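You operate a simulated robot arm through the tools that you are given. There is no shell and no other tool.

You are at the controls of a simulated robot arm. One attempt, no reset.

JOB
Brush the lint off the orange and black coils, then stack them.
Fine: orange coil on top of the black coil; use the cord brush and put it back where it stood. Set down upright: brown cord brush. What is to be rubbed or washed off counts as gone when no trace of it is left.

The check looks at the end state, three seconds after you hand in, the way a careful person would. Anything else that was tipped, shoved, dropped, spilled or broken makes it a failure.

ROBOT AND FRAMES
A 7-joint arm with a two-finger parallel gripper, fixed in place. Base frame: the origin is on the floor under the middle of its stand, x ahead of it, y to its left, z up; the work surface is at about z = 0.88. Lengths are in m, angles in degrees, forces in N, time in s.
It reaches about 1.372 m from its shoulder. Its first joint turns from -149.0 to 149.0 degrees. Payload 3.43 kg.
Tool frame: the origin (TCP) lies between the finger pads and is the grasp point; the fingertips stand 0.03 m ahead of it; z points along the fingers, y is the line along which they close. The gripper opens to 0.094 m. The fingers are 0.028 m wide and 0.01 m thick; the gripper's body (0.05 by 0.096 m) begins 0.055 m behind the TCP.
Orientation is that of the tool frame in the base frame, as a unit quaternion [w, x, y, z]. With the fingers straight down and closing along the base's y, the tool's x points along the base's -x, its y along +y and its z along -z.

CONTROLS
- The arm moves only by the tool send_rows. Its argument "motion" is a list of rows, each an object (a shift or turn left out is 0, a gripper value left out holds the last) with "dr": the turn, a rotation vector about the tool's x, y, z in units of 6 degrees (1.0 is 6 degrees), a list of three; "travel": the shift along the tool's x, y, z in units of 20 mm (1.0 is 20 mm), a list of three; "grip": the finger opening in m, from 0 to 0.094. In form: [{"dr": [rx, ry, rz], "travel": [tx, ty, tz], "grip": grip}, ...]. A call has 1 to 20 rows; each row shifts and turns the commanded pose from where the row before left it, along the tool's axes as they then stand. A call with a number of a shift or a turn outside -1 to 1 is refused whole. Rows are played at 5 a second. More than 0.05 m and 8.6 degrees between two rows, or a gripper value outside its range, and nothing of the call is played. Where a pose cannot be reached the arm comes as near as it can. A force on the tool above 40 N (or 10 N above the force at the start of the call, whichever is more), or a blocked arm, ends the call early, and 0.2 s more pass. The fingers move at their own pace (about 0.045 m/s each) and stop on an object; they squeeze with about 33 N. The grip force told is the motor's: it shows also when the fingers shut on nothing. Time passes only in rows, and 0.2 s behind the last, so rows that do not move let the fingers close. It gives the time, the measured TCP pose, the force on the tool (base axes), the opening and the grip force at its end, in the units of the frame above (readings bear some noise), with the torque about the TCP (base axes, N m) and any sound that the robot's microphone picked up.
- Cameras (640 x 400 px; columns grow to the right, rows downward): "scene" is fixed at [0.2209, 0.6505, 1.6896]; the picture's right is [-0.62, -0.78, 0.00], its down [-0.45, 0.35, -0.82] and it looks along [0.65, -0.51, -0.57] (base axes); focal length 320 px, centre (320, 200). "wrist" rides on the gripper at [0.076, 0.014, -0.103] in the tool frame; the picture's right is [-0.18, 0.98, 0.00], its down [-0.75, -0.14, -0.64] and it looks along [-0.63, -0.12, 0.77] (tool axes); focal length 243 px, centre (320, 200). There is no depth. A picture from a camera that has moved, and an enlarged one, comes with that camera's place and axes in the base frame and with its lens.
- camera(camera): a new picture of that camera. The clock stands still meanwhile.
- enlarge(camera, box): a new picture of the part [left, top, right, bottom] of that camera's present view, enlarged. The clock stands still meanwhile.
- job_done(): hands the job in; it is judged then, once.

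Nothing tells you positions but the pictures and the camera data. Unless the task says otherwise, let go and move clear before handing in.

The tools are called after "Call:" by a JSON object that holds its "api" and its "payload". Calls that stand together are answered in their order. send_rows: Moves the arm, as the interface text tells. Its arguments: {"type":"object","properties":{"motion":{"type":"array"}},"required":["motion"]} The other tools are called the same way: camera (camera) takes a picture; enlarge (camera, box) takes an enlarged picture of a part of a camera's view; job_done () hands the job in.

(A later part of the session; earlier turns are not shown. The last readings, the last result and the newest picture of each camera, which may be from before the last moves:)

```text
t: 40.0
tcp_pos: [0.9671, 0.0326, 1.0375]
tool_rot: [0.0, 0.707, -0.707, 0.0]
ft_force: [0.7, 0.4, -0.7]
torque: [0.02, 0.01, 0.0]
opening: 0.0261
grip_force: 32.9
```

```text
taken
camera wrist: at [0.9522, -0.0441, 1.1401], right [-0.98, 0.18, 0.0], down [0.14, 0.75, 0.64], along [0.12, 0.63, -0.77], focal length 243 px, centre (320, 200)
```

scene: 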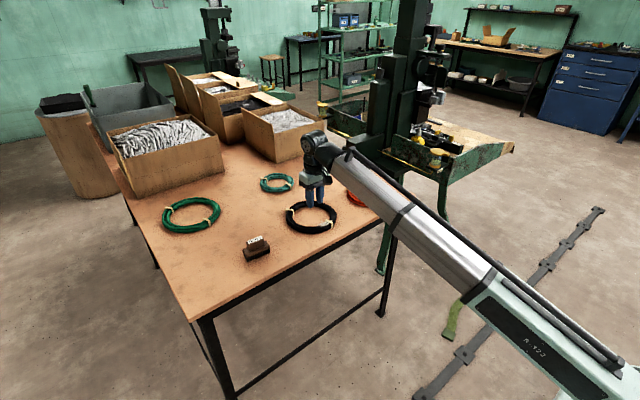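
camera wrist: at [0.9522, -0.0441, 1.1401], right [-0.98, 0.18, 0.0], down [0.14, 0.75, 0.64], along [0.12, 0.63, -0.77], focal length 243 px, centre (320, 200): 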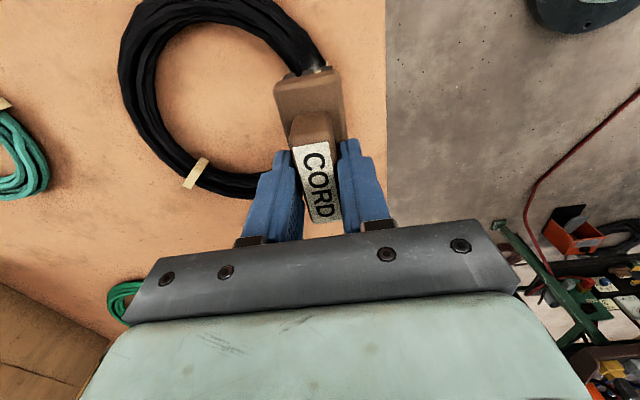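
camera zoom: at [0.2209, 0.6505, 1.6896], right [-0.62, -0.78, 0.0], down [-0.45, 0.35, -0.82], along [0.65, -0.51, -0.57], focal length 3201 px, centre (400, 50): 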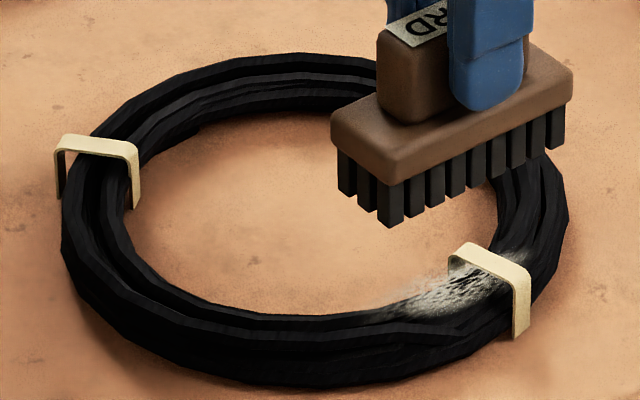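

Call:
{"api": "enlarge", "payload": {"camera": "scene", "box": [312, 212, 344, 232]}}

Call:
{"api": "enlarge", "payload": {"camera": "wrist", "box": [240, 20, 368, 100]}}

```text
16.00 times, centred on (328, 222) of scene
camera zoom: at [0.2209, 0.6505, 1.6896], right [-0.62, -0.78, 0.0], down [-0.45, 0.35, -0.82], along [0.65, -0.51, -0.57], focal length 5122 px, centre (192, -152)
```

zoom: 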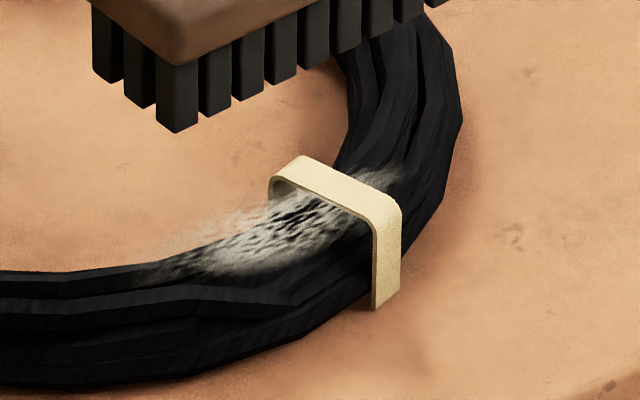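

```text
5.00 times, centred on (304, 60) of wrist
camera zoom: at [0.9522, -0.0441, 1.1401], right [-0.98, 0.18, 0.0], down [0.14, 0.75, 0.64], along [0.12, 0.63, -0.77], focal length 1213 px, centre (400, 900)
```

zoom: 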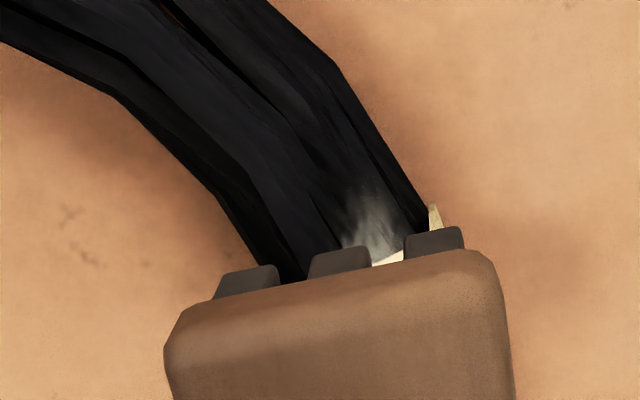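

Some lint remains, and the tie stands a bit proud of the rope. I'll scrub again with longer strokes centred slightly inward.

Call:
{"api": "send_rows", "payload": {"motion": [{"travel": [0, -0.15, 1]}, {"travel": [0, 0, 1]}, {"travel": [0, 0, 0.95]}, {"travel": [0, 0, 0.05]}, {"travel": [0.5, 0, 0]}, {"travel": [0.5, 0, 0]}, {"travel": [-0.5, 0, 0]}, {"travel": [-0.5, 0, 0]}, {"travel": [-0.5, 0, 0]}, {"travel": [-0.5, 0, 0]}, {"travel": [-0.5, 0, 0]}, {"travel": [0.5, 0, 0]}, {"travel": [0.5, 0, 0]}, {"travel": [0.5, 0, 0]}, {"travel": [0.5, 0, 0]}, {"travel": [0.5, 0, 0]}, {"travel": [-0.5, 0, 0]}, {"travel": [-0.5, 0, 0]}]}}

Call:
{"api": "send_rows", "payload": {"motion": [{"travel": [0, 0, -1]}, {"travel": [0, 0, -1]}, {"travel": [0, 0, -1]}, {"travel": [0, 0, 0]}]}}

Call:
{"api": "enlarge", "payload": {"camera": "scene", "box": [312, 212, 344, 232]}}

```text
t: 43.8
tcp_pos: [0.9703, 0.0325, 0.9772]
tool_rot: [0.0, -0.707, 0.708, 0.0]
ft_force: [-1.2, -5.5, 10.1]
torque: [0.0, -0.01, 0.02]
opening: 0.0258
grip_force: 32.7
```

```text
t: 44.8
tcp_pos: [0.9711, 0.0337, 1.038]
tool_rot: [0.001, -0.707, 0.707, 0.001]
ft_force: [-0.4, -1.1, -0.5]
torque: [-0.01, 0.0, 0.05]
opening: 0.026
grip_force: 33.2
```

```text
16.00 times, centred on (328, 222) of scene
camera zoom: at [0.2209, 0.6505, 1.6896], right [-0.62, -0.78, 0.0], down [-0.45, 0.35, -0.82], along [0.65, -0.51, -0.57], focal length 5122 px, centre (192, -152)
```

zoom: 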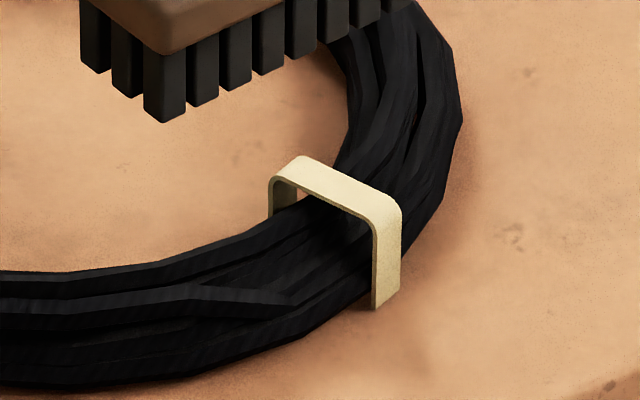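

The lint on the black coil appears gone. I'll zoom in around the tie for any trace.

Call:
{"api": "enlarge", "payload": {"camera": "scene", "box": [322, 216, 338, 226]}}

Call:
{"api": "enlarge", "payload": {"camera": "wrist", "box": [240, 20, 368, 100]}}

```text
16.00 times, centred on (330, 221) of scene
camera zoom: at [0.2209, 0.6505, 1.6896], right [-0.62, -0.78, 0.0], down [-0.45, 0.35, -0.82], along [0.65, -0.51, -0.57], focal length 5122 px, centre (160, -136)
```

zoom: 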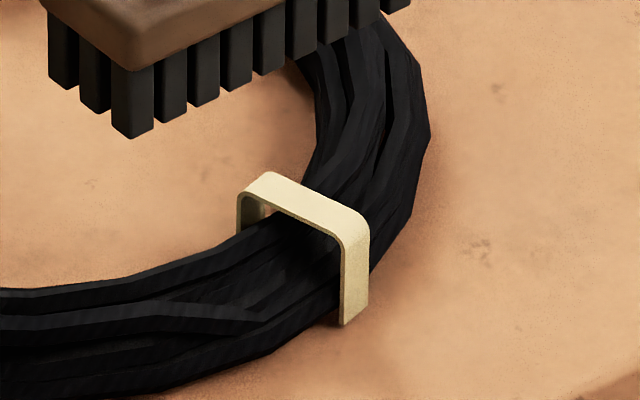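

```text
5.00 times, centred on (304, 60) of wrist
camera zoom: at [0.9558, -0.0434, 1.1411], right [-0.98, 0.18, 0.0], down [0.14, 0.75, 0.64], along [0.12, 0.63, -0.77], focal length 1213 px, centre (400, 900)
```

zoom: 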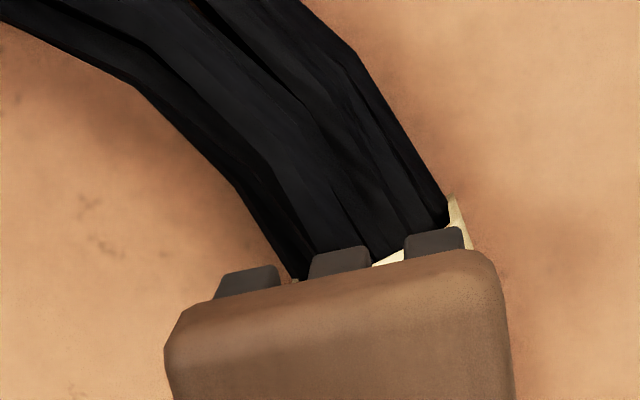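

The black coil is clean. Next is the orange coil; I'll carry the brush that way, offset so the wrist camera can see the lint.

Call:
{"api": "send_rows", "payload": {"motion": [{"travel": [0.973, -0.231, -0.1]}, {"travel": [0.973, -0.231, -0.1]}, {"travel": [0.973, -0.231, 0]}, {"travel": [0.973, -0.231, 0]}, {"travel": [0.973, -0.231, 0]}, {"travel": [0.973, -0.231, 0]}, {"travel": [0.973, -0.231, 0]}, {"travel": [0.973, -0.231, 0]}, {"travel": [0.973, -0.231, 0]}, {"travel": [0.973, -0.231, 0]}, {"travel": [0.973, -0.231, 0]}, {"travel": [0.973, -0.231, 0]}, {"travel": [0.973, -0.231, 0]}, {"travel": [0, 0, 0]}]}}

Call:
{"api": "camera", "payload": {"camera": "wrist"}}

Call:
{"api": "enlarge", "payload": {"camera": "scene", "box": [334, 170, 414, 220]}}

```text
t: 47.8
tcp_pos: [1.0306, -0.2187, 1.0413]
tool_rot: [0.0, 0.707, -0.707, 0.0]
ft_force: [0.2, 0.0, -1.2]
torque: [0.01, -0.06, 0.03]
opening: 0.0259
grip_force: 32.6
```

```text
taken
camera wrist: at [1.015, -0.2957, 1.143], right [-0.98, 0.18, 0.0], down [0.14, 0.75, 0.64], along [0.12, 0.63, -0.77], focal length 243 px, centre (320, 200)
```

wrist: 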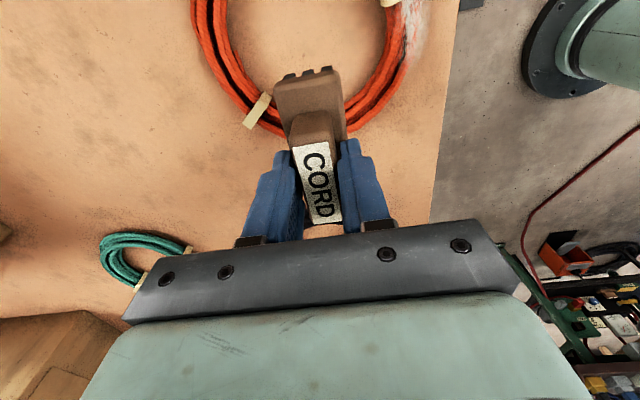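

```text
8.00 times, centred on (374, 195) of scene
camera zoom: at [0.2209, 0.6505, 1.6896], right [-0.62, -0.78, 0.0], down [-0.45, 0.35, -0.82], along [0.65, -0.51, -0.57], focal length 2561 px, centre (-112, 240)
```

zoom: 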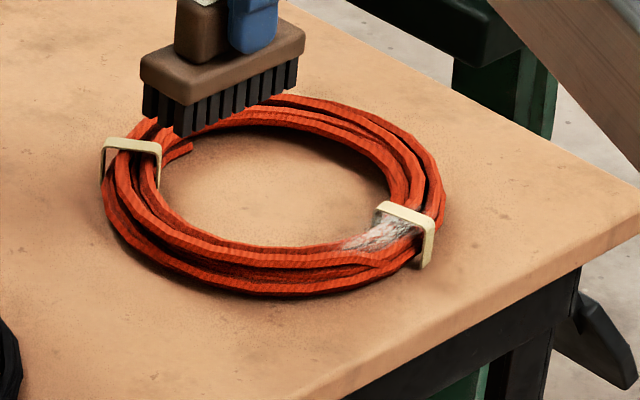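

The orange lint is centred around (0.947, -0.268), beside and under the tie. I'll move the brush over it and lower to just above.

Call:
{"api": "send_rows", "payload": {"motion": [{"travel": [0.48, 0.82, 0]}, {"travel": [0.48, 0.82, 0]}, {"travel": [0.48, 0.82, 0]}, {"travel": [0.48, 0.82, 0]}, {"travel": [0.48, 0.82, 0]}, {"travel": [0, 0, 1]}, {"travel": [0, 0, 1]}, {"travel": [0, 0, 0.6]}, {"travel": [0, 0, 0]}]}}

Call:
{"api": "camera", "payload": {"camera": "wrist"}}

Call:
{"api": "enlarge", "payload": {"camera": "scene", "box": [334, 170, 414, 220]}}

```text
t: 49.8
tcp_pos: [0.948, -0.2683, 0.9897]
tool_rot: [0.001, 0.707, -0.707, 0.0]
ft_force: [0.0, 0.0, -1.4]
torque: [0.03, 0.01, -0.02]
opening: 0.026
grip_force: 32.9
```

```text
taken
camera wrist: at [0.9323, -0.3459, 1.0923], right [-0.98, 0.18, 0.0], down [0.14, 0.75, 0.64], along [0.12, 0.63, -0.77], focal length 243 px, centre (320, 200)
```

wrist: 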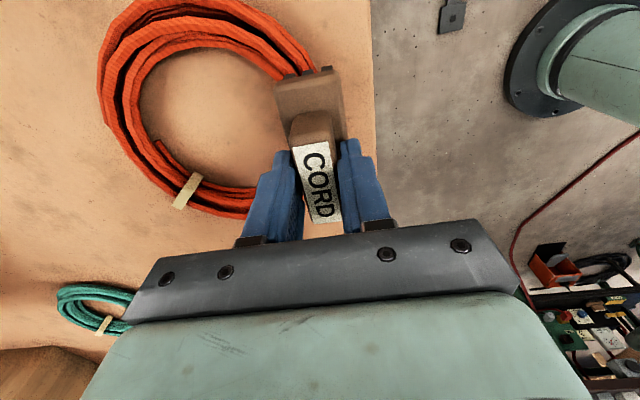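

```text
8.00 times, centred on (374, 195) of scene
camera zoom: at [0.2209, 0.6505, 1.6896], right [-0.62, -0.78, 0.0], down [-0.45, 0.35, -0.82], along [0.65, -0.51, -0.57], focal length 2561 px, centre (-112, 240)
```

zoom: 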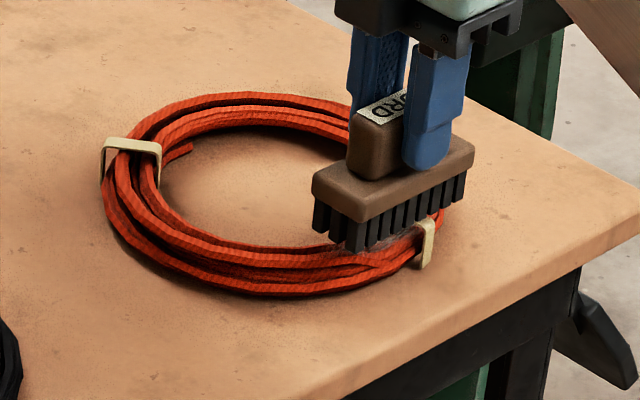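

Call:
{"api": "send_rows", "payload": {"motion": [{"travel": [0, 0, 0.15]}, {"travel": [0, 0, 0.15]}, {"travel": [0, 0, 0.1]}, {"travel": [0, 0, 0]}]}}

Call:
{"api": "send_rows", "payload": {"motion": [{"travel": [0, 0, 0.1]}, {"travel": [0, 0, 0]}]}}

```text
t: 50.8
tcp_pos: [0.949, -0.2687, 0.9804]
tool_rot: [0.0, -0.707, 0.707, 0.0]
ft_force: [-0.4, 0.4, -1.4]
torque: [0.0, 0.0, -0.01]
opening: 0.0257
grip_force: 32.7
```

```text
t: 51.4
tcp_pos: [0.9476, -0.2668, 0.9783]
tool_rot: [0.0, 0.708, -0.707, 0.0]
ft_force: [-0.6, 0.4, -1.2]
torque: [-0.04, -0.02, -0.01]
opening: 0.026
grip_force: 33.2
```

Call:
{"api": "send_rows", "payload": {"motion": [{"travel": [0, 0, 0.1]}, {"travel": [0, 0, 0]}]}}

Call:
{"api": "send_rows", "payload": {"motion": [{"travel": [0, 0, 0.1]}, {"travel": [0, 0, 0]}]}}

```text
t: 52.0
tcp_pos: [0.9473, -0.268, 0.9782]
tool_rot: [-0.001, 0.707, -0.707, 0.0]
ft_force: [-0.4, -0.9, 11.8]
torque: [0.16, 0.04, 0.03]
opening: 0.0259
grip_force: 32.9
```

```text
t: 52.6
tcp_pos: [0.9476, -0.2681, 0.9781]
tool_rot: [0.001, 0.707, -0.707, 0.001]
ft_force: [4.7, -1.8, 27.1]
torque: [0.02, -0.06, 0.03]
opening: 0.026
grip_force: 33.5
```

Contact made at 27 N. I'll ease off slightly and stroke back and forth along the lint.

Call:
{"api": "send_rows", "payload": {"motion": [{"travel": [0, 0, -0.06]}, {"travel": [0.4, 0, 0]}, {"travel": [0.5, 0, 0]}, {"travel": [-0.5, 0, 0]}, {"travel": [-0.5, 0, 0]}, {"travel": [-0.5, 0, 0]}, {"travel": [-0.5, 0, 0]}, {"travel": [0.5, 0, 0]}, {"travel": [0.5, 0, 0]}, {"travel": [0.5, 0, 0]}, {"travel": [0.5, 0, 0]}, {"travel": [-0.5, 0, 0]}, {"travel": [-0.4, 0, 0]}]}}

Call:
{"api": "enlarge", "payload": {"camera": "scene", "box": [334, 170, 414, 220]}}

```text
t: 55.4
tcp_pos: [0.9482, -0.2699, 0.977]
tool_rot: [0.001, 0.708, -0.707, 0.0]
ft_force: [-0.2, 0.4, -1.1]
torque: [0.0, -0.01, -0.03]
opening: 0.0258
grip_force: 33.0
```

```text
8.00 times, centred on (374, 195) of scene
camera zoom: at [0.2209, 0.6505, 1.6896], right [-0.62, -0.78, 0.0], down [-0.45, 0.35, -0.82], along [0.65, -0.51, -0.57], focal length 2561 px, centre (-112, 240)
```

zoom: 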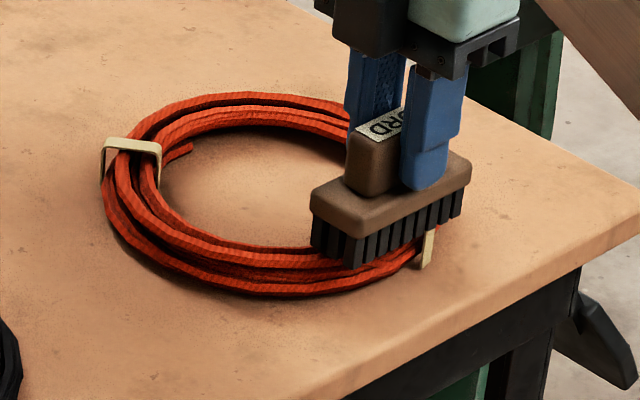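

The force is now nil, so either the brush slid a little in the grip or the coil settled. I'll lift and inspect both the lint and the brush.

Call:
{"api": "send_rows", "payload": {"motion": [{"travel": [0, 0, -1]}, {"travel": [0, 0, -1]}, {"travel": [0, 0, -1]}, {"travel": [0, 0, 0]}]}}

Call:
{"api": "enlarge", "payload": {"camera": "scene", "box": [368, 185, 400, 205]}}

Call:
{"api": "enlarge", "payload": {"camera": "scene", "box": [334, 155, 414, 205]}}

Call:
{"api": "enlarge", "payload": {"camera": "wrist", "box": [230, 0, 410, 240]}}

```text
t: 56.4
tcp_pos: [0.9473, -0.2693, 1.0371]
tool_rot: [0.0, -0.707, 0.707, 0.0]
ft_force: [-0.1, -0.4, -1.0]
torque: [0.02, 0.02, -0.03]
opening: 0.0259
grip_force: 32.9
```

```text
16.00 times, centred on (384, 195) of scene
camera zoom: at [0.2209, 0.6505, 1.6896], right [-0.62, -0.78, 0.0], down [-0.45, 0.35, -0.82], along [0.65, -0.51, -0.57], focal length 5122 px, centre (-704, 280)
```

zoom: 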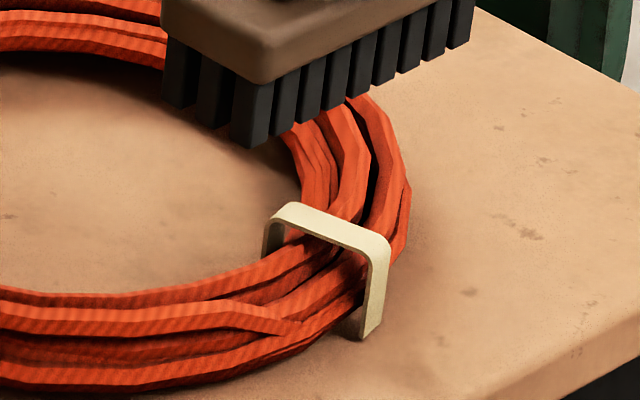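

```text
8.00 times, centred on (374, 180) of scene
camera zoom: at [0.2209, 0.6505, 1.6896], right [-0.62, -0.78, 0.0], down [-0.45, 0.35, -0.82], along [0.65, -0.51, -0.57], focal length 2561 px, centre (-112, 360)
```

zoom: 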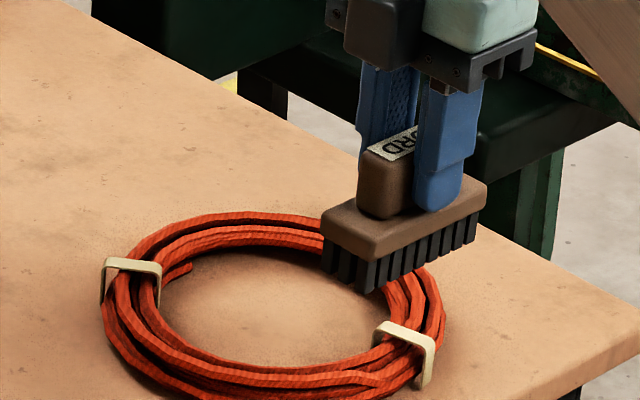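

```text
1.67 times, centred on (320, 120) of wrist
camera zoom: at [0.9325, -0.3459, 1.1402], right [-0.98, 0.18, 0.0], down [0.14, 0.75, 0.64], along [0.12, 0.63, -0.77], focal length 404 px, centre (320, 333)
```

zoom: 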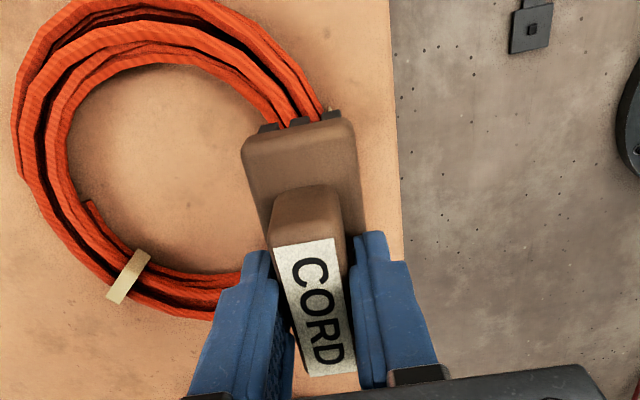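

The orange lint looks gone and the coil hasn't moved. Before I return the brush, I'll look at the orange coil from the wrist camera with nothing in the way.

Call:
{"api": "send_rows", "payload": {"motion": [{"travel": [0.35, -0.85, -0.2]}, {"travel": [0.35, -0.85, -0.2]}, {"travel": [0.35, -0.85, -0.2]}, {"travel": [0.35, -0.85, -0.2]}, {"travel": [0.35, -0.85, -0.2]}, {"travel": [0, 0, 0]}]}}

Call:
{"api": "enlarge", "payload": {"camera": "wrist", "box": [320, 0, 480, 100]}}

Call:
{"api": "enlarge", "payload": {"camera": "scene", "box": [368, 185, 400, 205]}}

```text
t: 57.8
tcp_pos: [1.0332, -0.3024, 1.0576]
tool_rot: [0.0, 0.708, -0.707, 0.0]
ft_force: [0.6, 0.3, -1.3]
torque: [0.02, 0.04, 0.01]
opening: 0.0256
grip_force: 33.3
```

```text
4.00 times, centred on (400, 50) of wrist
camera zoom: at [1.0181, -0.3804, 1.1595], right [-0.98, 0.18, 0.0], down [0.14, 0.75, 0.64], along [0.12, 0.63, -0.77], focal length 970 px, centre (0, 800)
```

zoom: 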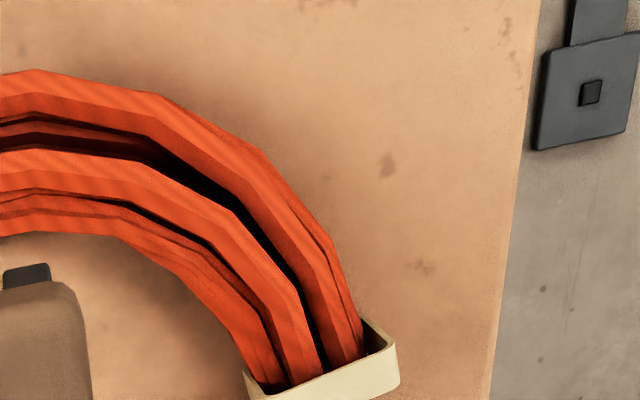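

```text
16.00 times, centred on (384, 195) of scene
camera zoom: at [0.2209, 0.6505, 1.6896], right [-0.62, -0.78, 0.0], down [-0.45, 0.35, -0.82], along [0.65, -0.51, -0.57], focal length 5122 px, centre (-704, 280)
```

zoom: 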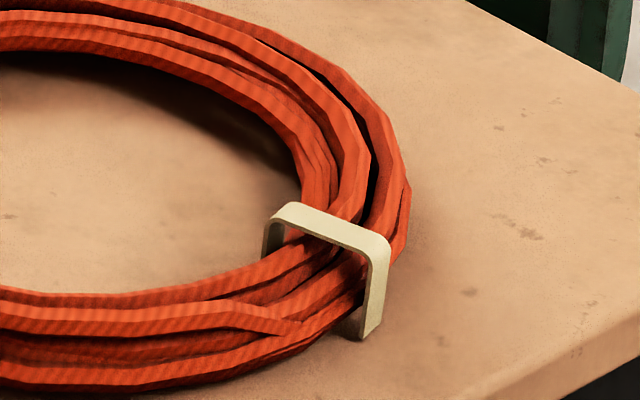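

Call:
{"api": "camera", "payload": {"camera": "wrist"}}

Call:
{"api": "enlarge", "payload": {"camera": "wrist", "box": [340, 60, 468, 140]}}

```text
taken
camera wrist: at [1.0181, -0.3804, 1.1595], right [-0.98, 0.18, 0.0], down [0.14, 0.75, 0.64], along [0.12, 0.63, -0.77], focal length 243 px, centre (320, 200)
```

wrist: 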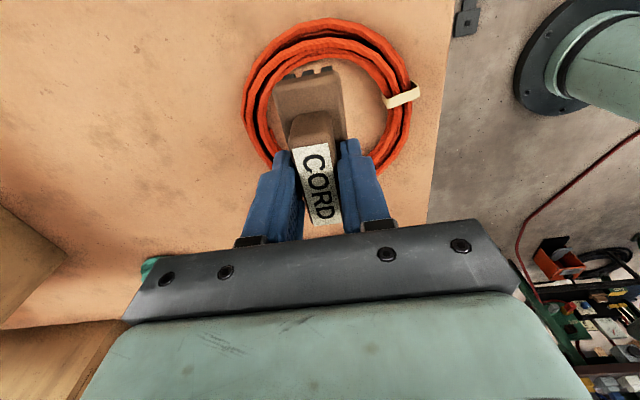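

```text
5.00 times, centred on (404, 100) of wrist
camera zoom: at [1.0181, -0.3804, 1.1595], right [-0.98, 0.18, 0.0], down [0.14, 0.75, 0.64], along [0.12, 0.63, -0.77], focal length 1213 px, centre (-100, 700)
```

zoom: 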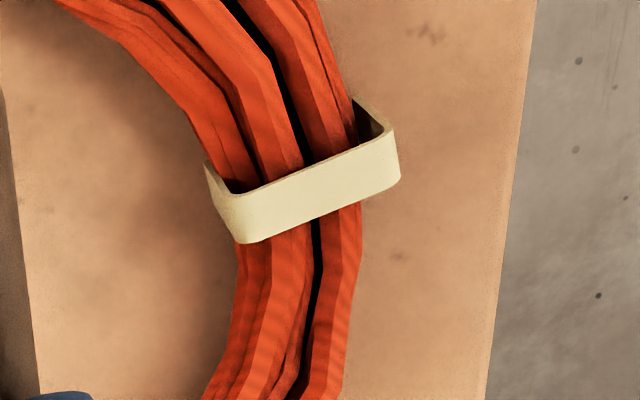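

The orange coil is clean from here too. I'll check the black one the same way on the way back to the brush's place.

Call:
{"api": "send_rows", "payload": {"motion": [{"travel": [-1, -0.063, 0]}, {"travel": [-1, -0.063, 0]}, {"travel": [-1, -0.063, 0]}, {"travel": [-1, -0.063, 0]}, {"travel": [-1, -0.063, 0]}, {"travel": [-1, -0.063, 0]}, {"travel": [-1, -0.063, 0]}, {"travel": [-1, -0.063, 0]}, {"travel": [-1, -0.063, 0]}, {"travel": [-1, -0.063, 0]}, {"travel": [-1, -0.063, 0]}, {"travel": [-1, -0.063, 0]}, {"travel": [-1, -0.063, 0]}, {"travel": [-1, -0.063, 0]}, {"travel": [-1, -0.063, 0]}, {"travel": [0, 0, 0]}]}}

Call:
{"api": "camera", "payload": {"camera": "wrist"}}

Call:
{"api": "enlarge", "payload": {"camera": "wrist", "box": [340, 60, 468, 140]}}

Call:
{"api": "enlarge", "payload": {"camera": "scene", "box": [312, 212, 344, 232]}}

```text
t: 61.2
tcp_pos: [1.0542, -0.003, 1.057]
tool_rot: [-0.001, 0.708, -0.706, 0.0]
ft_force: [0.0, 0.5, -1.5]
torque: [0.01, -0.02, -0.01]
opening: 0.0257
grip_force: 33.1
```

```text
taken
camera wrist: at [1.038, -0.0806, 1.1601], right [-0.98, 0.18, 0.0], down [0.14, 0.75, 0.64], along [0.12, 0.63, -0.77], focal length 243 px, centre (320, 200)
```

wrist: 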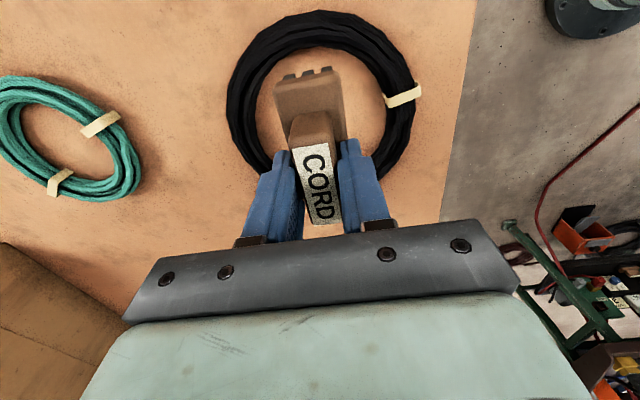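

```text
5.00 times, centred on (404, 100) of wrist
camera zoom: at [1.038, -0.0806, 1.1601], right [-0.98, 0.18, 0.0], down [0.14, 0.75, 0.64], along [0.12, 0.63, -0.77], focal length 1213 px, centre (-100, 700)
```

zoom: 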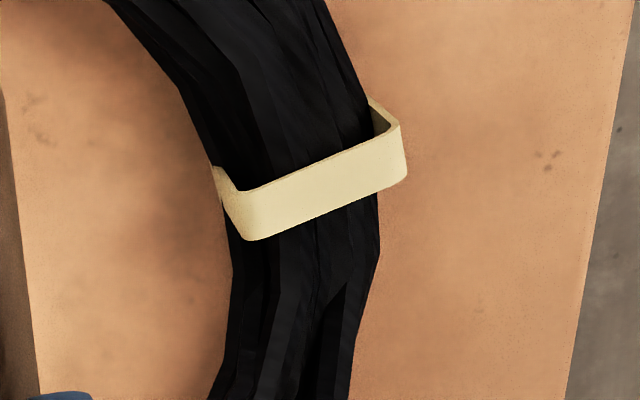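

```text
16.00 times, centred on (328, 222) of scene
camera zoom: at [0.2209, 0.6505, 1.6896], right [-0.62, -0.78, 0.0], down [-0.45, 0.35, -0.82], along [0.65, -0.51, -0.57], focal length 5122 px, centre (192, -152)
```

zoom: 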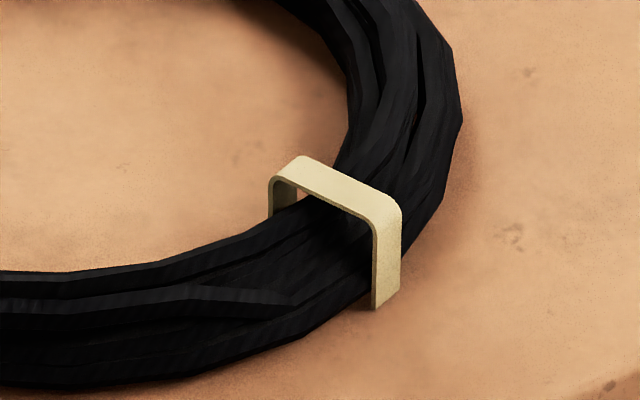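

Both coils are clean. I'll return the brush to where it stood: above (1.0085, 0.3115), turned back 6°.

Call:
{"api": "send_rows", "payload": {"motion": [{"travel": [-0.983, 0.136, 0]}, {"travel": [-0.983, 0.136, 0]}, {"travel": [-0.983, 0.136, 0]}, {"travel": [-0.983, 0.136, 0]}, {"travel": [-0.983, 0.136, 0]}, {"travel": [-0.983, 0.136, 0]}, {"travel": [-0.983, 0.136, 0]}, {"travel": [-0.983, 0.136, 0]}, {"travel": [-0.983, 0.136, 0]}, {"travel": [-0.983, 0.136, 0]}, {"travel": [-0.983, 0.136, 0]}, {"travel": [-0.983, 0.136, 0]}, {"travel": [-0.983, 0.136, 0]}, {"travel": [-0.983, 0.136, 0]}, {"travel": [-0.983, 0.136, 0]}, {"travel": [-0.983, 0.136, 0]}, {"dr": [0, 0, 1]}, {"travel": [0, 0, 0]}]}}

Call:
{"api": "send_rows", "payload": {"motion": [{"travel": [0, 0, 1]}, {"travel": [0, 0, 1]}, {"travel": [0, 0, 1]}, {"travel": [0, 0, 1]}, {"travel": [0, 0, 0.6]}, {"travel": [0, 0, 0]}]}}

Call:
{"api": "enlarge", "payload": {"camera": "scene", "box": [222, 210, 302, 260]}}

```text
t: 65.0
tcp_pos: [1.0098, 0.3124, 1.0573]
tool_rot: [0.0, -0.669, 0.743, -0.001]
ft_force: [-0.6, 0.5, -0.5]
torque: [-0.01, 0.0, -0.03]
opening: 0.0259
grip_force: 33.6
```

```text
t: 66.4
tcp_pos: [1.0095, 0.3117, 0.9642]
tool_rot: [0.0, -0.669, 0.743, 0.0]
ft_force: [-0.3, 0.0, -1.0]
torque: [0.01, 0.0, 0.01]
opening: 0.0256
grip_force: 32.8
```

```text
8.00 times, centred on (262, 235) of scene
camera zoom: at [0.2209, 0.6505, 1.6896], right [-0.62, -0.78, 0.0], down [-0.45, 0.35, -0.82], along [0.65, -0.51, -0.57], focal length 2561 px, centre (784, -80)
```

zoom: 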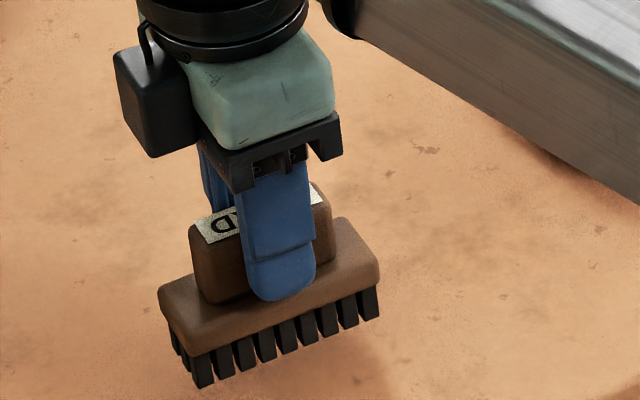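

Call:
{"api": "send_rows", "payload": {"motion": [{"travel": [0, 0, 0.25]}, {"travel": [0, 0, 0.25]}, {"travel": [0, 0, 0]}]}}

Call:
{"api": "send_rows", "payload": {"motion": [{"travel": [0, 0, 0.1]}, {"travel": [0, 0, 0]}]}}

Call:
{"api": "send_rows", "payload": {"motion": [{"travel": [0, 0, 0.08]}, {"travel": [0, 0, 0]}]}}

Call:
{"api": "enlarge", "payload": {"camera": "scene", "box": [222, 210, 302, 260]}}

```text
t: 67.2
tcp_pos: [1.0094, 0.311, 0.9554]
tool_rot: [0.001, -0.669, 0.743, 0.0]
ft_force: [0.3, -0.6, -0.8]
torque: [0.01, -0.01, -0.01]
opening: 0.0258
grip_force: 33.1
```

```text
t: 67.8
tcp_pos: [1.0098, 0.3106, 0.9526]
tool_rot: [0.0, -0.669, 0.743, 0.001]
ft_force: [0.3, 0.6, -0.9]
torque: [-0.03, 0.01, -0.02]
opening: 0.0258
grip_force: 32.9
```

```text
t: 68.4
tcp_pos: [1.0096, 0.3114, 0.9509]
tool_rot: [0.0, -0.669, 0.743, 0.0]
ft_force: [-0.2, 0.1, -0.6]
torque: [0.01, -0.01, -0.03]
opening: 0.0259
grip_force: 32.8
```

```text
8.00 times, centred on (262, 235) of scene
camera zoom: at [0.2209, 0.6505, 1.6896], right [-0.62, -0.78, 0.0], down [-0.45, 0.35, -0.82], along [0.65, -0.51, -0.57], focal length 2561 px, centre (784, -80)
```

zoom: 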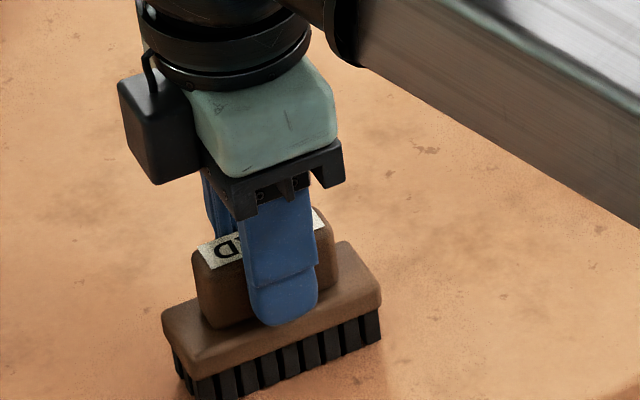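

Call:
{"api": "send_rows", "payload": {"motion": [{"travel": [0, 0, 0.06]}, {"travel": [0, 0, 0]}]}}

Call:
{"api": "send_rows", "payload": {"motion": [{"travel": [0, 0, 0.06]}, {"travel": [0, 0, 0]}]}}

```text
t: 69.0
tcp_pos: [1.0087, 0.3109, 0.9498]
tool_rot: [0.0, -0.669, 0.744, 0.0]
ft_force: [-0.5, 0.3, -0.9]
torque: [0.01, 0.02, 0.0]
opening: 0.026
grip_force: 33.5
```

```text
t: 69.6
tcp_pos: [1.0095, 0.3104, 0.9491]
tool_rot: [0.0, -0.669, 0.743, 0.0]
ft_force: [-1.2, -0.3, -0.8]
torque: [-0.02, -0.04, 0.01]
opening: 0.0259
grip_force: 33.2
```

Call:
{"api": "send_rows", "payload": {"motion": [{"travel": [0, 0, 0.05]}, {"travel": [0, 0, 0]}]}}

Call:
{"api": "send_rows", "payload": {"motion": [{"travel": [0, 0, 0.05]}, {"travel": [0, 0, 0]}]}}

Call:
{"api": "enlarge", "payload": {"camera": "scene", "box": [222, 210, 302, 260]}}

```text
t: 70.2
tcp_pos: [1.0092, 0.311, 0.9485]
tool_rot: [0.0, -0.67, 0.743, 0.0]
ft_force: [2.0, -0.3, 7.5]
torque: [-0.14, 0.0, 0.02]
opening: 0.026
grip_force: 33.2
```

```text
t: 70.8
tcp_pos: [1.0093, 0.3121, 0.9483]
tool_rot: [0.001, -0.669, 0.743, 0.0]
ft_force: [2.5, 0.0, 19.1]
torque: [-0.19, 0.01, 0.02]
opening: 0.0261
grip_force: 32.3
```

```text
8.00 times, centred on (262, 235) of scene
camera zoom: at [0.2209, 0.6505, 1.6896], right [-0.62, -0.78, 0.0], down [-0.45, 0.35, -0.82], along [0.65, -0.51, -0.57], focal length 2561 px, centre (784, -80)
```

zoom: 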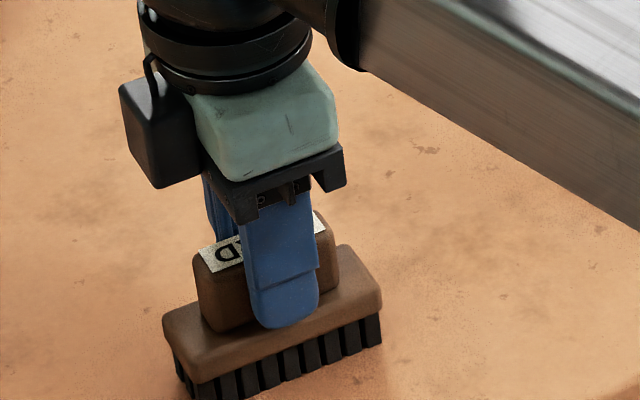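

The brush is standing on the table again at its old place. I'll ease the pressure, open, and rise straight up.

Call:
{"api": "send_rows", "payload": {"motion": [{"travel": [0, 0, -0.05]}, {"travel": [0, 0, 0]}, {"grip": 0.094}, {"grip": 0.094}, {"grip": 0.094}, {"grip": 0.094}, {"grip": 0.094}, {"travel": [0, 0, -0.5]}, {"travel": [0, 0, -1]}, {"travel": [0, 0, -1]}, {"travel": [0, 0, -1]}, {"travel": [0, 0, -1]}, {"travel": [0, 0, 0]}]}}

Call:
{"api": "enlarge", "payload": {"camera": "scene", "box": [230, 225, 294, 265]}}

Call:
{"api": "camera", "payload": {"camera": "wrist"}}

```text
t: 73.6
tcp_pos: [1.0102, 0.3094, 1.037]
tool_rot: [0.0, -0.669, 0.743, 0.0]
ft_force: [-0.1, -0.3, 0.4]
torque: [0.02, 0.04, 0.0]
opening: 0.0941
grip_force: 0.0
```

```text
10.00 times, centred on (262, 245) of scene
camera zoom: at [0.2209, 0.6505, 1.6896], right [-0.62, -0.78, 0.0], down [-0.45, 0.35, -0.82], along [0.65, -0.51, -0.57], focal length 3201 px, centre (900, -250)
```

zoom: 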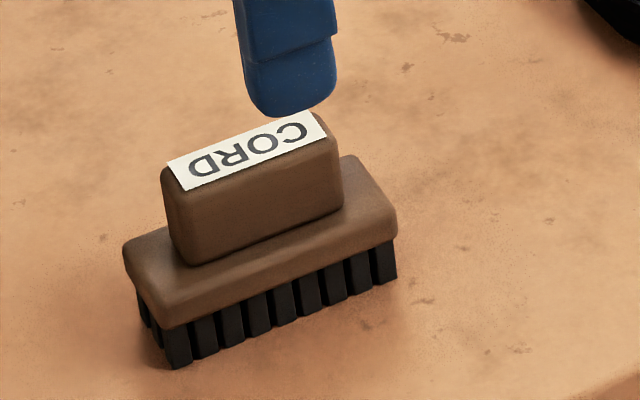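

```text
taken
camera wrist: at [0.986, 0.2351, 1.1406], right [-0.96, 0.29, 0.0], down [0.22, 0.73, 0.64], along [0.18, 0.62, -0.77], focal length 243 px, centre (320, 200)
```

wrist: 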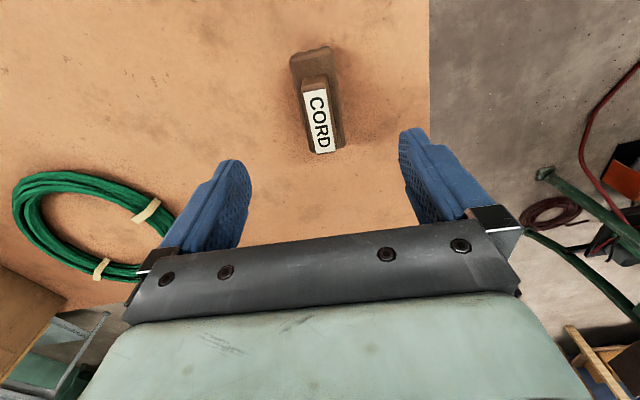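

The brush stands upright within a millimetre or so of its original place. Next is the stacking: I'll rise, turn the gripper back to close along y, and go over to the orange coil.

Call:
{"api": "send_rows", "payload": {"motion": [{"travel": [0, 0, -1]}, {"travel": [0, 0, -1]}, {"travel": [0, 0, -1]}, {"travel": [0, 0, -1]}, {"travel": [0, 0, -1]}, {"dr": [0, 0, 1]}, {"dr": [0, 0, 1]}, {"dr": [0, 0, 1]}, {"dr": [0, 0, 1]}, {"dr": [0, 0, 1]}, {"dr": [0, 0, 1]}, {"dr": [0, 0, 1]}, {"dr": [0, 0, 1]}, {"dr": [0, 0, 1]}, {"dr": [0, 0, 1]}, {"dr": [0, 0, 1]}, {"dr": [0, 0, 1]}, {"dr": [0, 0, 1]}, {"dr": [0, 0, 1]}]}}

Call:
{"api": "send_rows", "payload": {"motion": [{"travel": [0.12, -1, 0]}, {"travel": [0.12, -1, 0]}, {"travel": [0.12, -1, 0]}, {"travel": [0.12, -1, 0]}, {"travel": [0.12, -1, 0]}, {"travel": [0.12, -1, 0]}, {"travel": [0.12, -1, 0]}, {"travel": [0.12, -1, 0]}, {"travel": [0.12, -1, 0]}, {"travel": [0.12, -1, 0]}, {"travel": [0.12, -1, 0]}, {"travel": [0.12, -1, 0]}, {"travel": [0.12, -1, 0]}, {"travel": [0.12, -1, 0]}, {"travel": [0.12, -1, 0]}, {"travel": [0.12, -1, 0]}, {"travel": [0.12, -1, 0]}, {"travel": [0.12, -1, 0]}, {"travel": [0.12, -1, 0]}, {"travel": [0.12, -1, 0]}]}}

Call:
{"api": "camera", "payload": {"camera": "wrist"}}

```text
t: 77.6
tcp_pos: [1.0082, 0.3109, 1.1375]
tool_rot: [0.0, 0.0, 1.0, 0.0]
ft_force: [0.2, 0.2, 0.4]
torque: [-0.01, 0.04, -0.02]
opening: 0.094
grip_force: 0.0
```

```text
t: 81.8
tcp_pos: [0.9599, -0.0882, 1.1379]
tool_rot: [0.0, 0.0, 1.0, 0.0]
ft_force: [-0.3, -0.1, 0.0]
torque: [-0.02, -0.01, 0.01]
opening: 0.0941
grip_force: 0.1
```

```text
taken
camera wrist: at [0.8834, -0.0756, 1.2406], right [0.18, 0.98, 0.0], down [0.75, -0.14, 0.64], along [0.63, -0.12, -0.77], focal length 243 px, centre (320, 200)
```

wrist: 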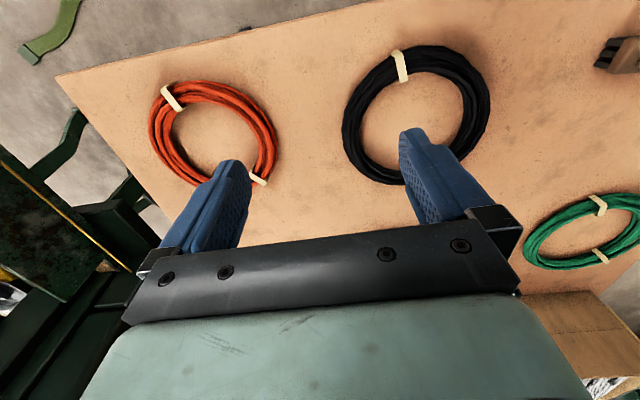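

Both coils look clean in this view. I'll move to in front of the orange coil for a careful measurement.

Call:
{"api": "send_rows", "payload": {"motion": [{"travel": [0.2, -1, 0]}, {"travel": [0.2, -1, 0]}, {"travel": [0.2, -1, 0]}, {"travel": [0.2, -1, 0]}, {"travel": [0.2, -1, 0]}, {"travel": [0.2, -1, 0]}, {"travel": [0.2, -1, 0]}, {"travel": [0.2, -1, 0]}, {"travel": [0.2, -1, 0]}, {"travel": [0.2, 0, 0]}, {"travel": [0, 0, 0]}]}}

Call:
{"api": "camera", "payload": {"camera": "wrist"}}

Call:
{"api": "enlarge", "payload": {"camera": "wrist", "box": [220, 60, 420, 185]}}

```text
t: 84.2
tcp_pos: [0.9213, -0.2697, 1.1376]
tool_rot: [0.0, 0.0, 1.0, 0.0]
ft_force: [-0.5, -0.3, -1.2]
torque: [0.0, -0.01, -0.02]
opening: 0.0942
grip_force: 0.0
```

```text
taken
camera wrist: at [0.8439, -0.2558, 1.2404], right [0.18, 0.98, 0.0], down [0.75, -0.14, 0.64], along [0.63, -0.12, -0.77], focal length 243 px, centre (320, 200)
```

wrist: 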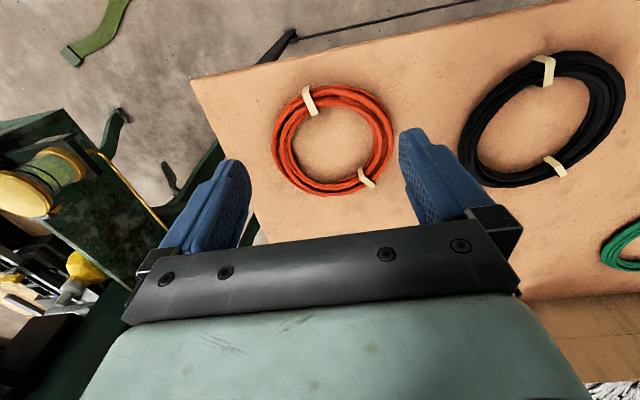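

```text
3.20 times, centred on (320, 122) of wrist
camera zoom: at [0.8439, -0.2558, 1.2404], right [0.18, 0.98, 0.0], down [0.75, -0.14, 0.64], along [0.63, -0.12, -0.77], focal length 776 px, centre (320, 448)
```

zoom: 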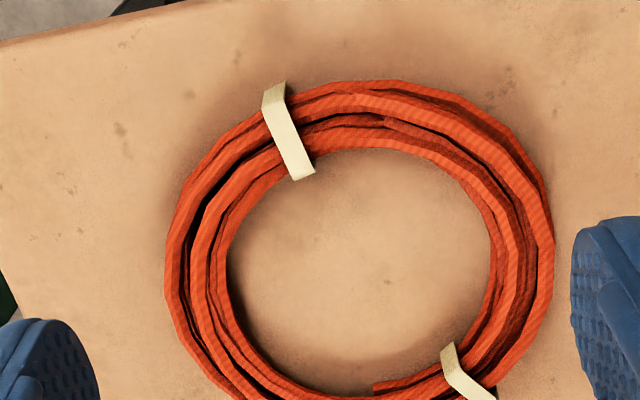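

Circle fits give the orange coil's centre at about (1.030, -0.270), radius ≈ 0.096, and the black's at about (1.0555, 0.0345), radius ≈ 0.105. I'll take the orange coil by its +y rim at about (1.030, -0.190), one finger inside the ring and one outside. First I'll move above it and check.

Call:
{"api": "send_rows", "payload": {"motion": [{"travel": [-0.9125, 0.654, 0]}, {"travel": [-0.9125, 0.654, 0]}, {"travel": [-0.9125, 0.654, 0]}, {"travel": [-0.9125, 0.654, 0]}, {"travel": [-0.9125, 0.654, 0]}, {"travel": [-0.9125, 0.654, 0]}, {"travel": [0, 0, 1]}, {"travel": [0, 0, 1]}, {"travel": [0, 0, 1]}, {"travel": [0, 0, 1]}, {"travel": [0, 0, 1]}, {"travel": [0, 0, 1]}, {"travel": [0, 0, 1]}, {"travel": [0, 0, 0.4]}, {"travel": [0, 0, 0]}]}}

Call:
{"api": "camera", "payload": {"camera": "wrist"}}

Call:
{"api": "enlarge", "payload": {"camera": "scene", "box": [326, 160, 422, 220]}}

```text
t: 87.4
tcp_pos: [1.0309, -0.1912, 0.991]
tool_rot: [0.0, 0.0, 1.0, 0.0]
ft_force: [0.5, 0.7, 0.7]
torque: [-0.01, -0.04, 0.01]
opening: 0.0941
grip_force: 0.0
```

```text
taken
camera wrist: at [0.9536, -0.177, 1.0927], right [0.18, 0.98, 0.0], down [0.75, -0.14, 0.64], along [0.63, -0.12, -0.77], focal length 243 px, centre (320, 200)
```

wrist: 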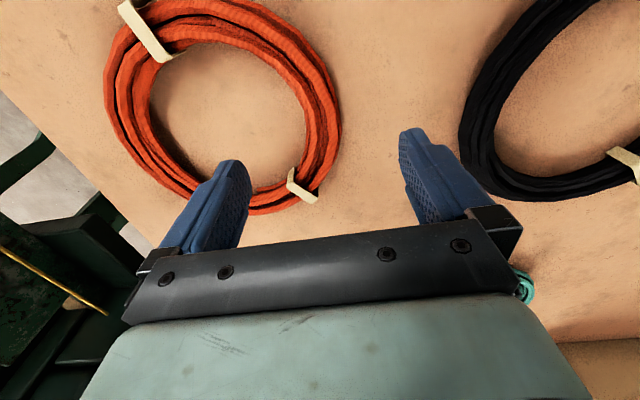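

```text
6.67 times, centred on (374, 190) of scene
camera zoom: at [0.2209, 0.6505, 1.6896], right [-0.62, -0.78, 0.0], down [-0.45, 0.35, -0.82], along [0.65, -0.51, -0.57], focal length 2134 px, centre (-40, 267)
```

zoom: 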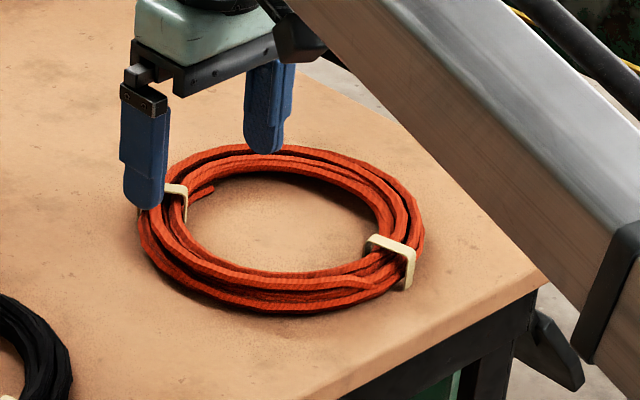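

The fingers straddle the rim properly, about 3 mm off the rope's middle. I'll correct that and go down until the tips are a few mm above the table.

Call:
{"api": "send_rows", "payload": {"motion": [{"travel": [0, 0.15, 1]}, {"travel": [0, 0, 1]}, {"travel": [0, 0, 0.8]}, {"travel": [0, 0, 0.5]}, {"travel": [0, 0, 0.4]}, {"travel": [0, 0, 0]}]}}

Call:
{"api": "camera", "payload": {"camera": "wrist"}}

Call:
{"api": "enlarge", "payload": {"camera": "scene", "box": [326, 160, 422, 220]}}

```text
t: 88.8
tcp_pos: [1.0307, -0.1872, 0.9149]
tool_rot: [0.001, 0.0, 1.0, 0.0]
ft_force: [-0.2, 0.5, -0.4]
torque: [-0.03, 0.0, 0.04]
opening: 0.0938
grip_force: 0.3
```

```text
taken
camera wrist: at [0.9532, -0.1742, 1.0174], right [0.18, 0.98, 0.0], down [0.75, -0.14, 0.64], along [0.63, -0.12, -0.77], focal length 243 px, centre (320, 200)
```

wrist: 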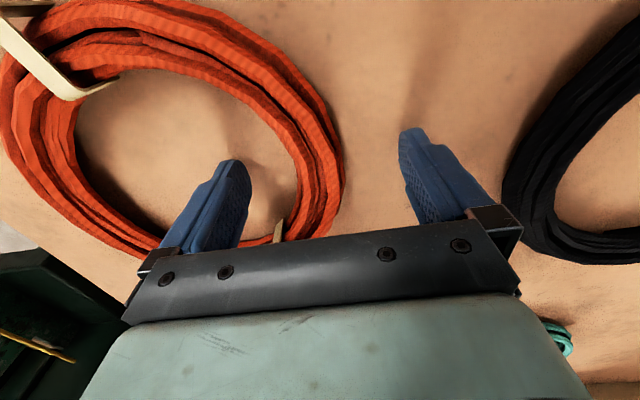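

```text
6.67 times, centred on (374, 190) of scene
camera zoom: at [0.2209, 0.6505, 1.6896], right [-0.62, -0.78, 0.0], down [-0.45, 0.35, -0.82], along [0.65, -0.51, -0.57], focal length 2134 px, centre (-40, 267)
```

zoom: 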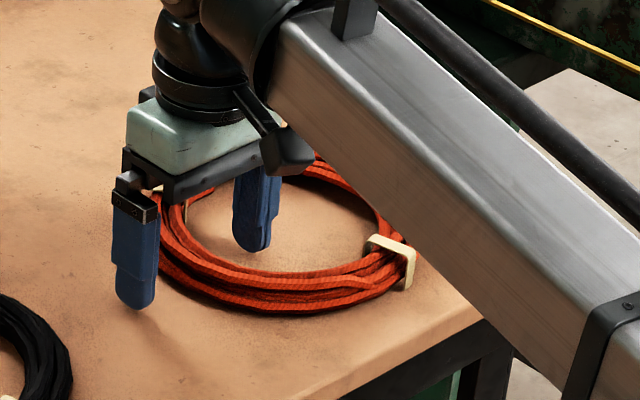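

Both tips are clear, one inside the ring and one outside. Closing on the rim.

Call:
{"api": "send_rows", "payload": {"motion": [{"grip": 0.01}, {"grip": 0.01}, {"grip": 0.01}, {"grip": 0.01}, {"grip": 0.01}, {"grip": 0.01}]}}

Call:
{"api": "camera", "payload": {"camera": "wrist"}}

Call:
{"api": "enlarge", "payload": {"camera": "scene", "box": [326, 160, 422, 220]}}

```text
t: 90.2
tcp_pos: [1.0306, -0.1881, 0.9149]
tool_rot: [0.0, 0.0, 1.0, 0.0]
ft_force: [-1.3, -0.3, 0.8]
torque: [0.19, -0.03, -0.08]
opening: 0.0293
grip_force: 33.2
```

```text
taken
camera wrist: at [0.953, -0.1741, 1.0177], right [0.18, 0.98, 0.0], down [0.75, -0.14, 0.64], along [0.63, -0.12, -0.77], focal length 243 px, centre (320, 200)
```

wrist: 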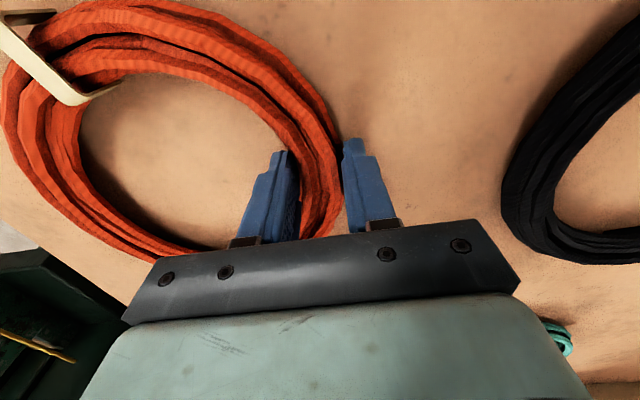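

```text
6.67 times, centred on (374, 190) of scene
camera zoom: at [0.2209, 0.6505, 1.6896], right [-0.62, -0.78, 0.0], down [-0.45, 0.35, -0.82], along [0.65, -0.51, -0.57], focal length 2134 px, centre (-40, 267)
```

zoom: 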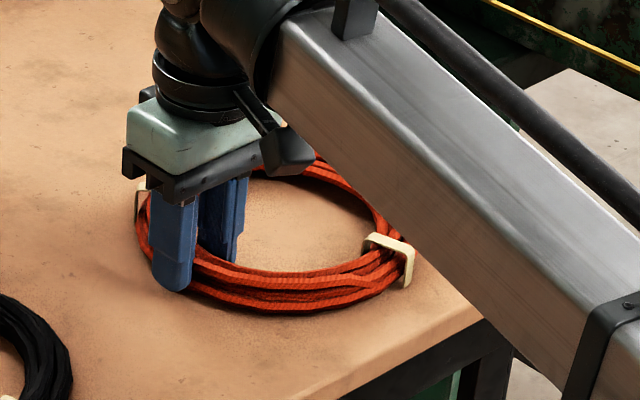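

The rim is gripped (opening 0.029, 33 N). I'll lift gently a few cm and check for tilting.

Call:
{"api": "send_rows", "payload": {"motion": [{"travel": [0, 0, -0.2]}, {"travel": [0, 0, -0.3]}, {"travel": [0, 0, -0.5]}, {"travel": [0, 0, -0.5]}, {"travel": [0, 0, 0]}]}}

Call:
{"api": "camera", "payload": {"camera": "wrist"}}

Call:
{"api": "enlarge", "payload": {"camera": "scene", "box": [326, 160, 422, 220]}}

```text
t: 91.4
tcp_pos: [1.0317, -0.1865, 0.9461]
tool_rot: [0.0, -0.001, 1.0, 0.0]
ft_force: [0.0, -0.3, -2.8]
torque: [0.29, -0.01, -0.01]
opening: 0.0298
grip_force: 32.9
```

```text
taken
camera wrist: at [0.9534, -0.1742, 1.0482], right [0.18, 0.98, 0.0], down [0.75, -0.14, 0.64], along [0.63, -0.12, -0.77], focal length 243 px, centre (320, 200)
```

wrist: 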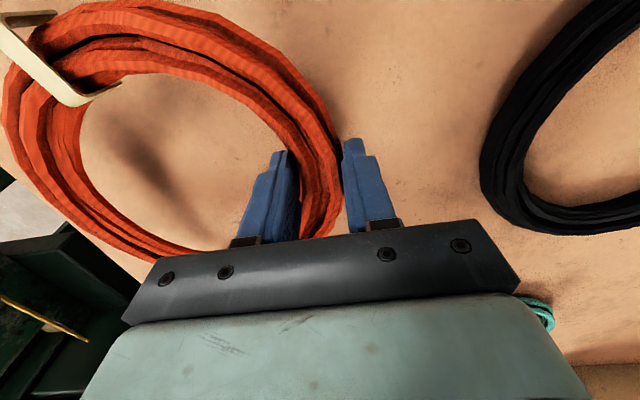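

```text
6.67 times, centred on (374, 190) of scene
camera zoom: at [0.2209, 0.6505, 1.6896], right [-0.62, -0.78, 0.0], down [-0.45, 0.35, -0.82], along [0.65, -0.51, -0.57], focal length 2134 px, centre (-40, 267)
```

zoom: 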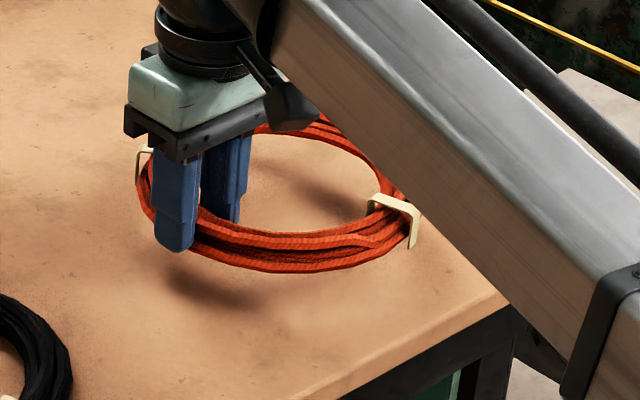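

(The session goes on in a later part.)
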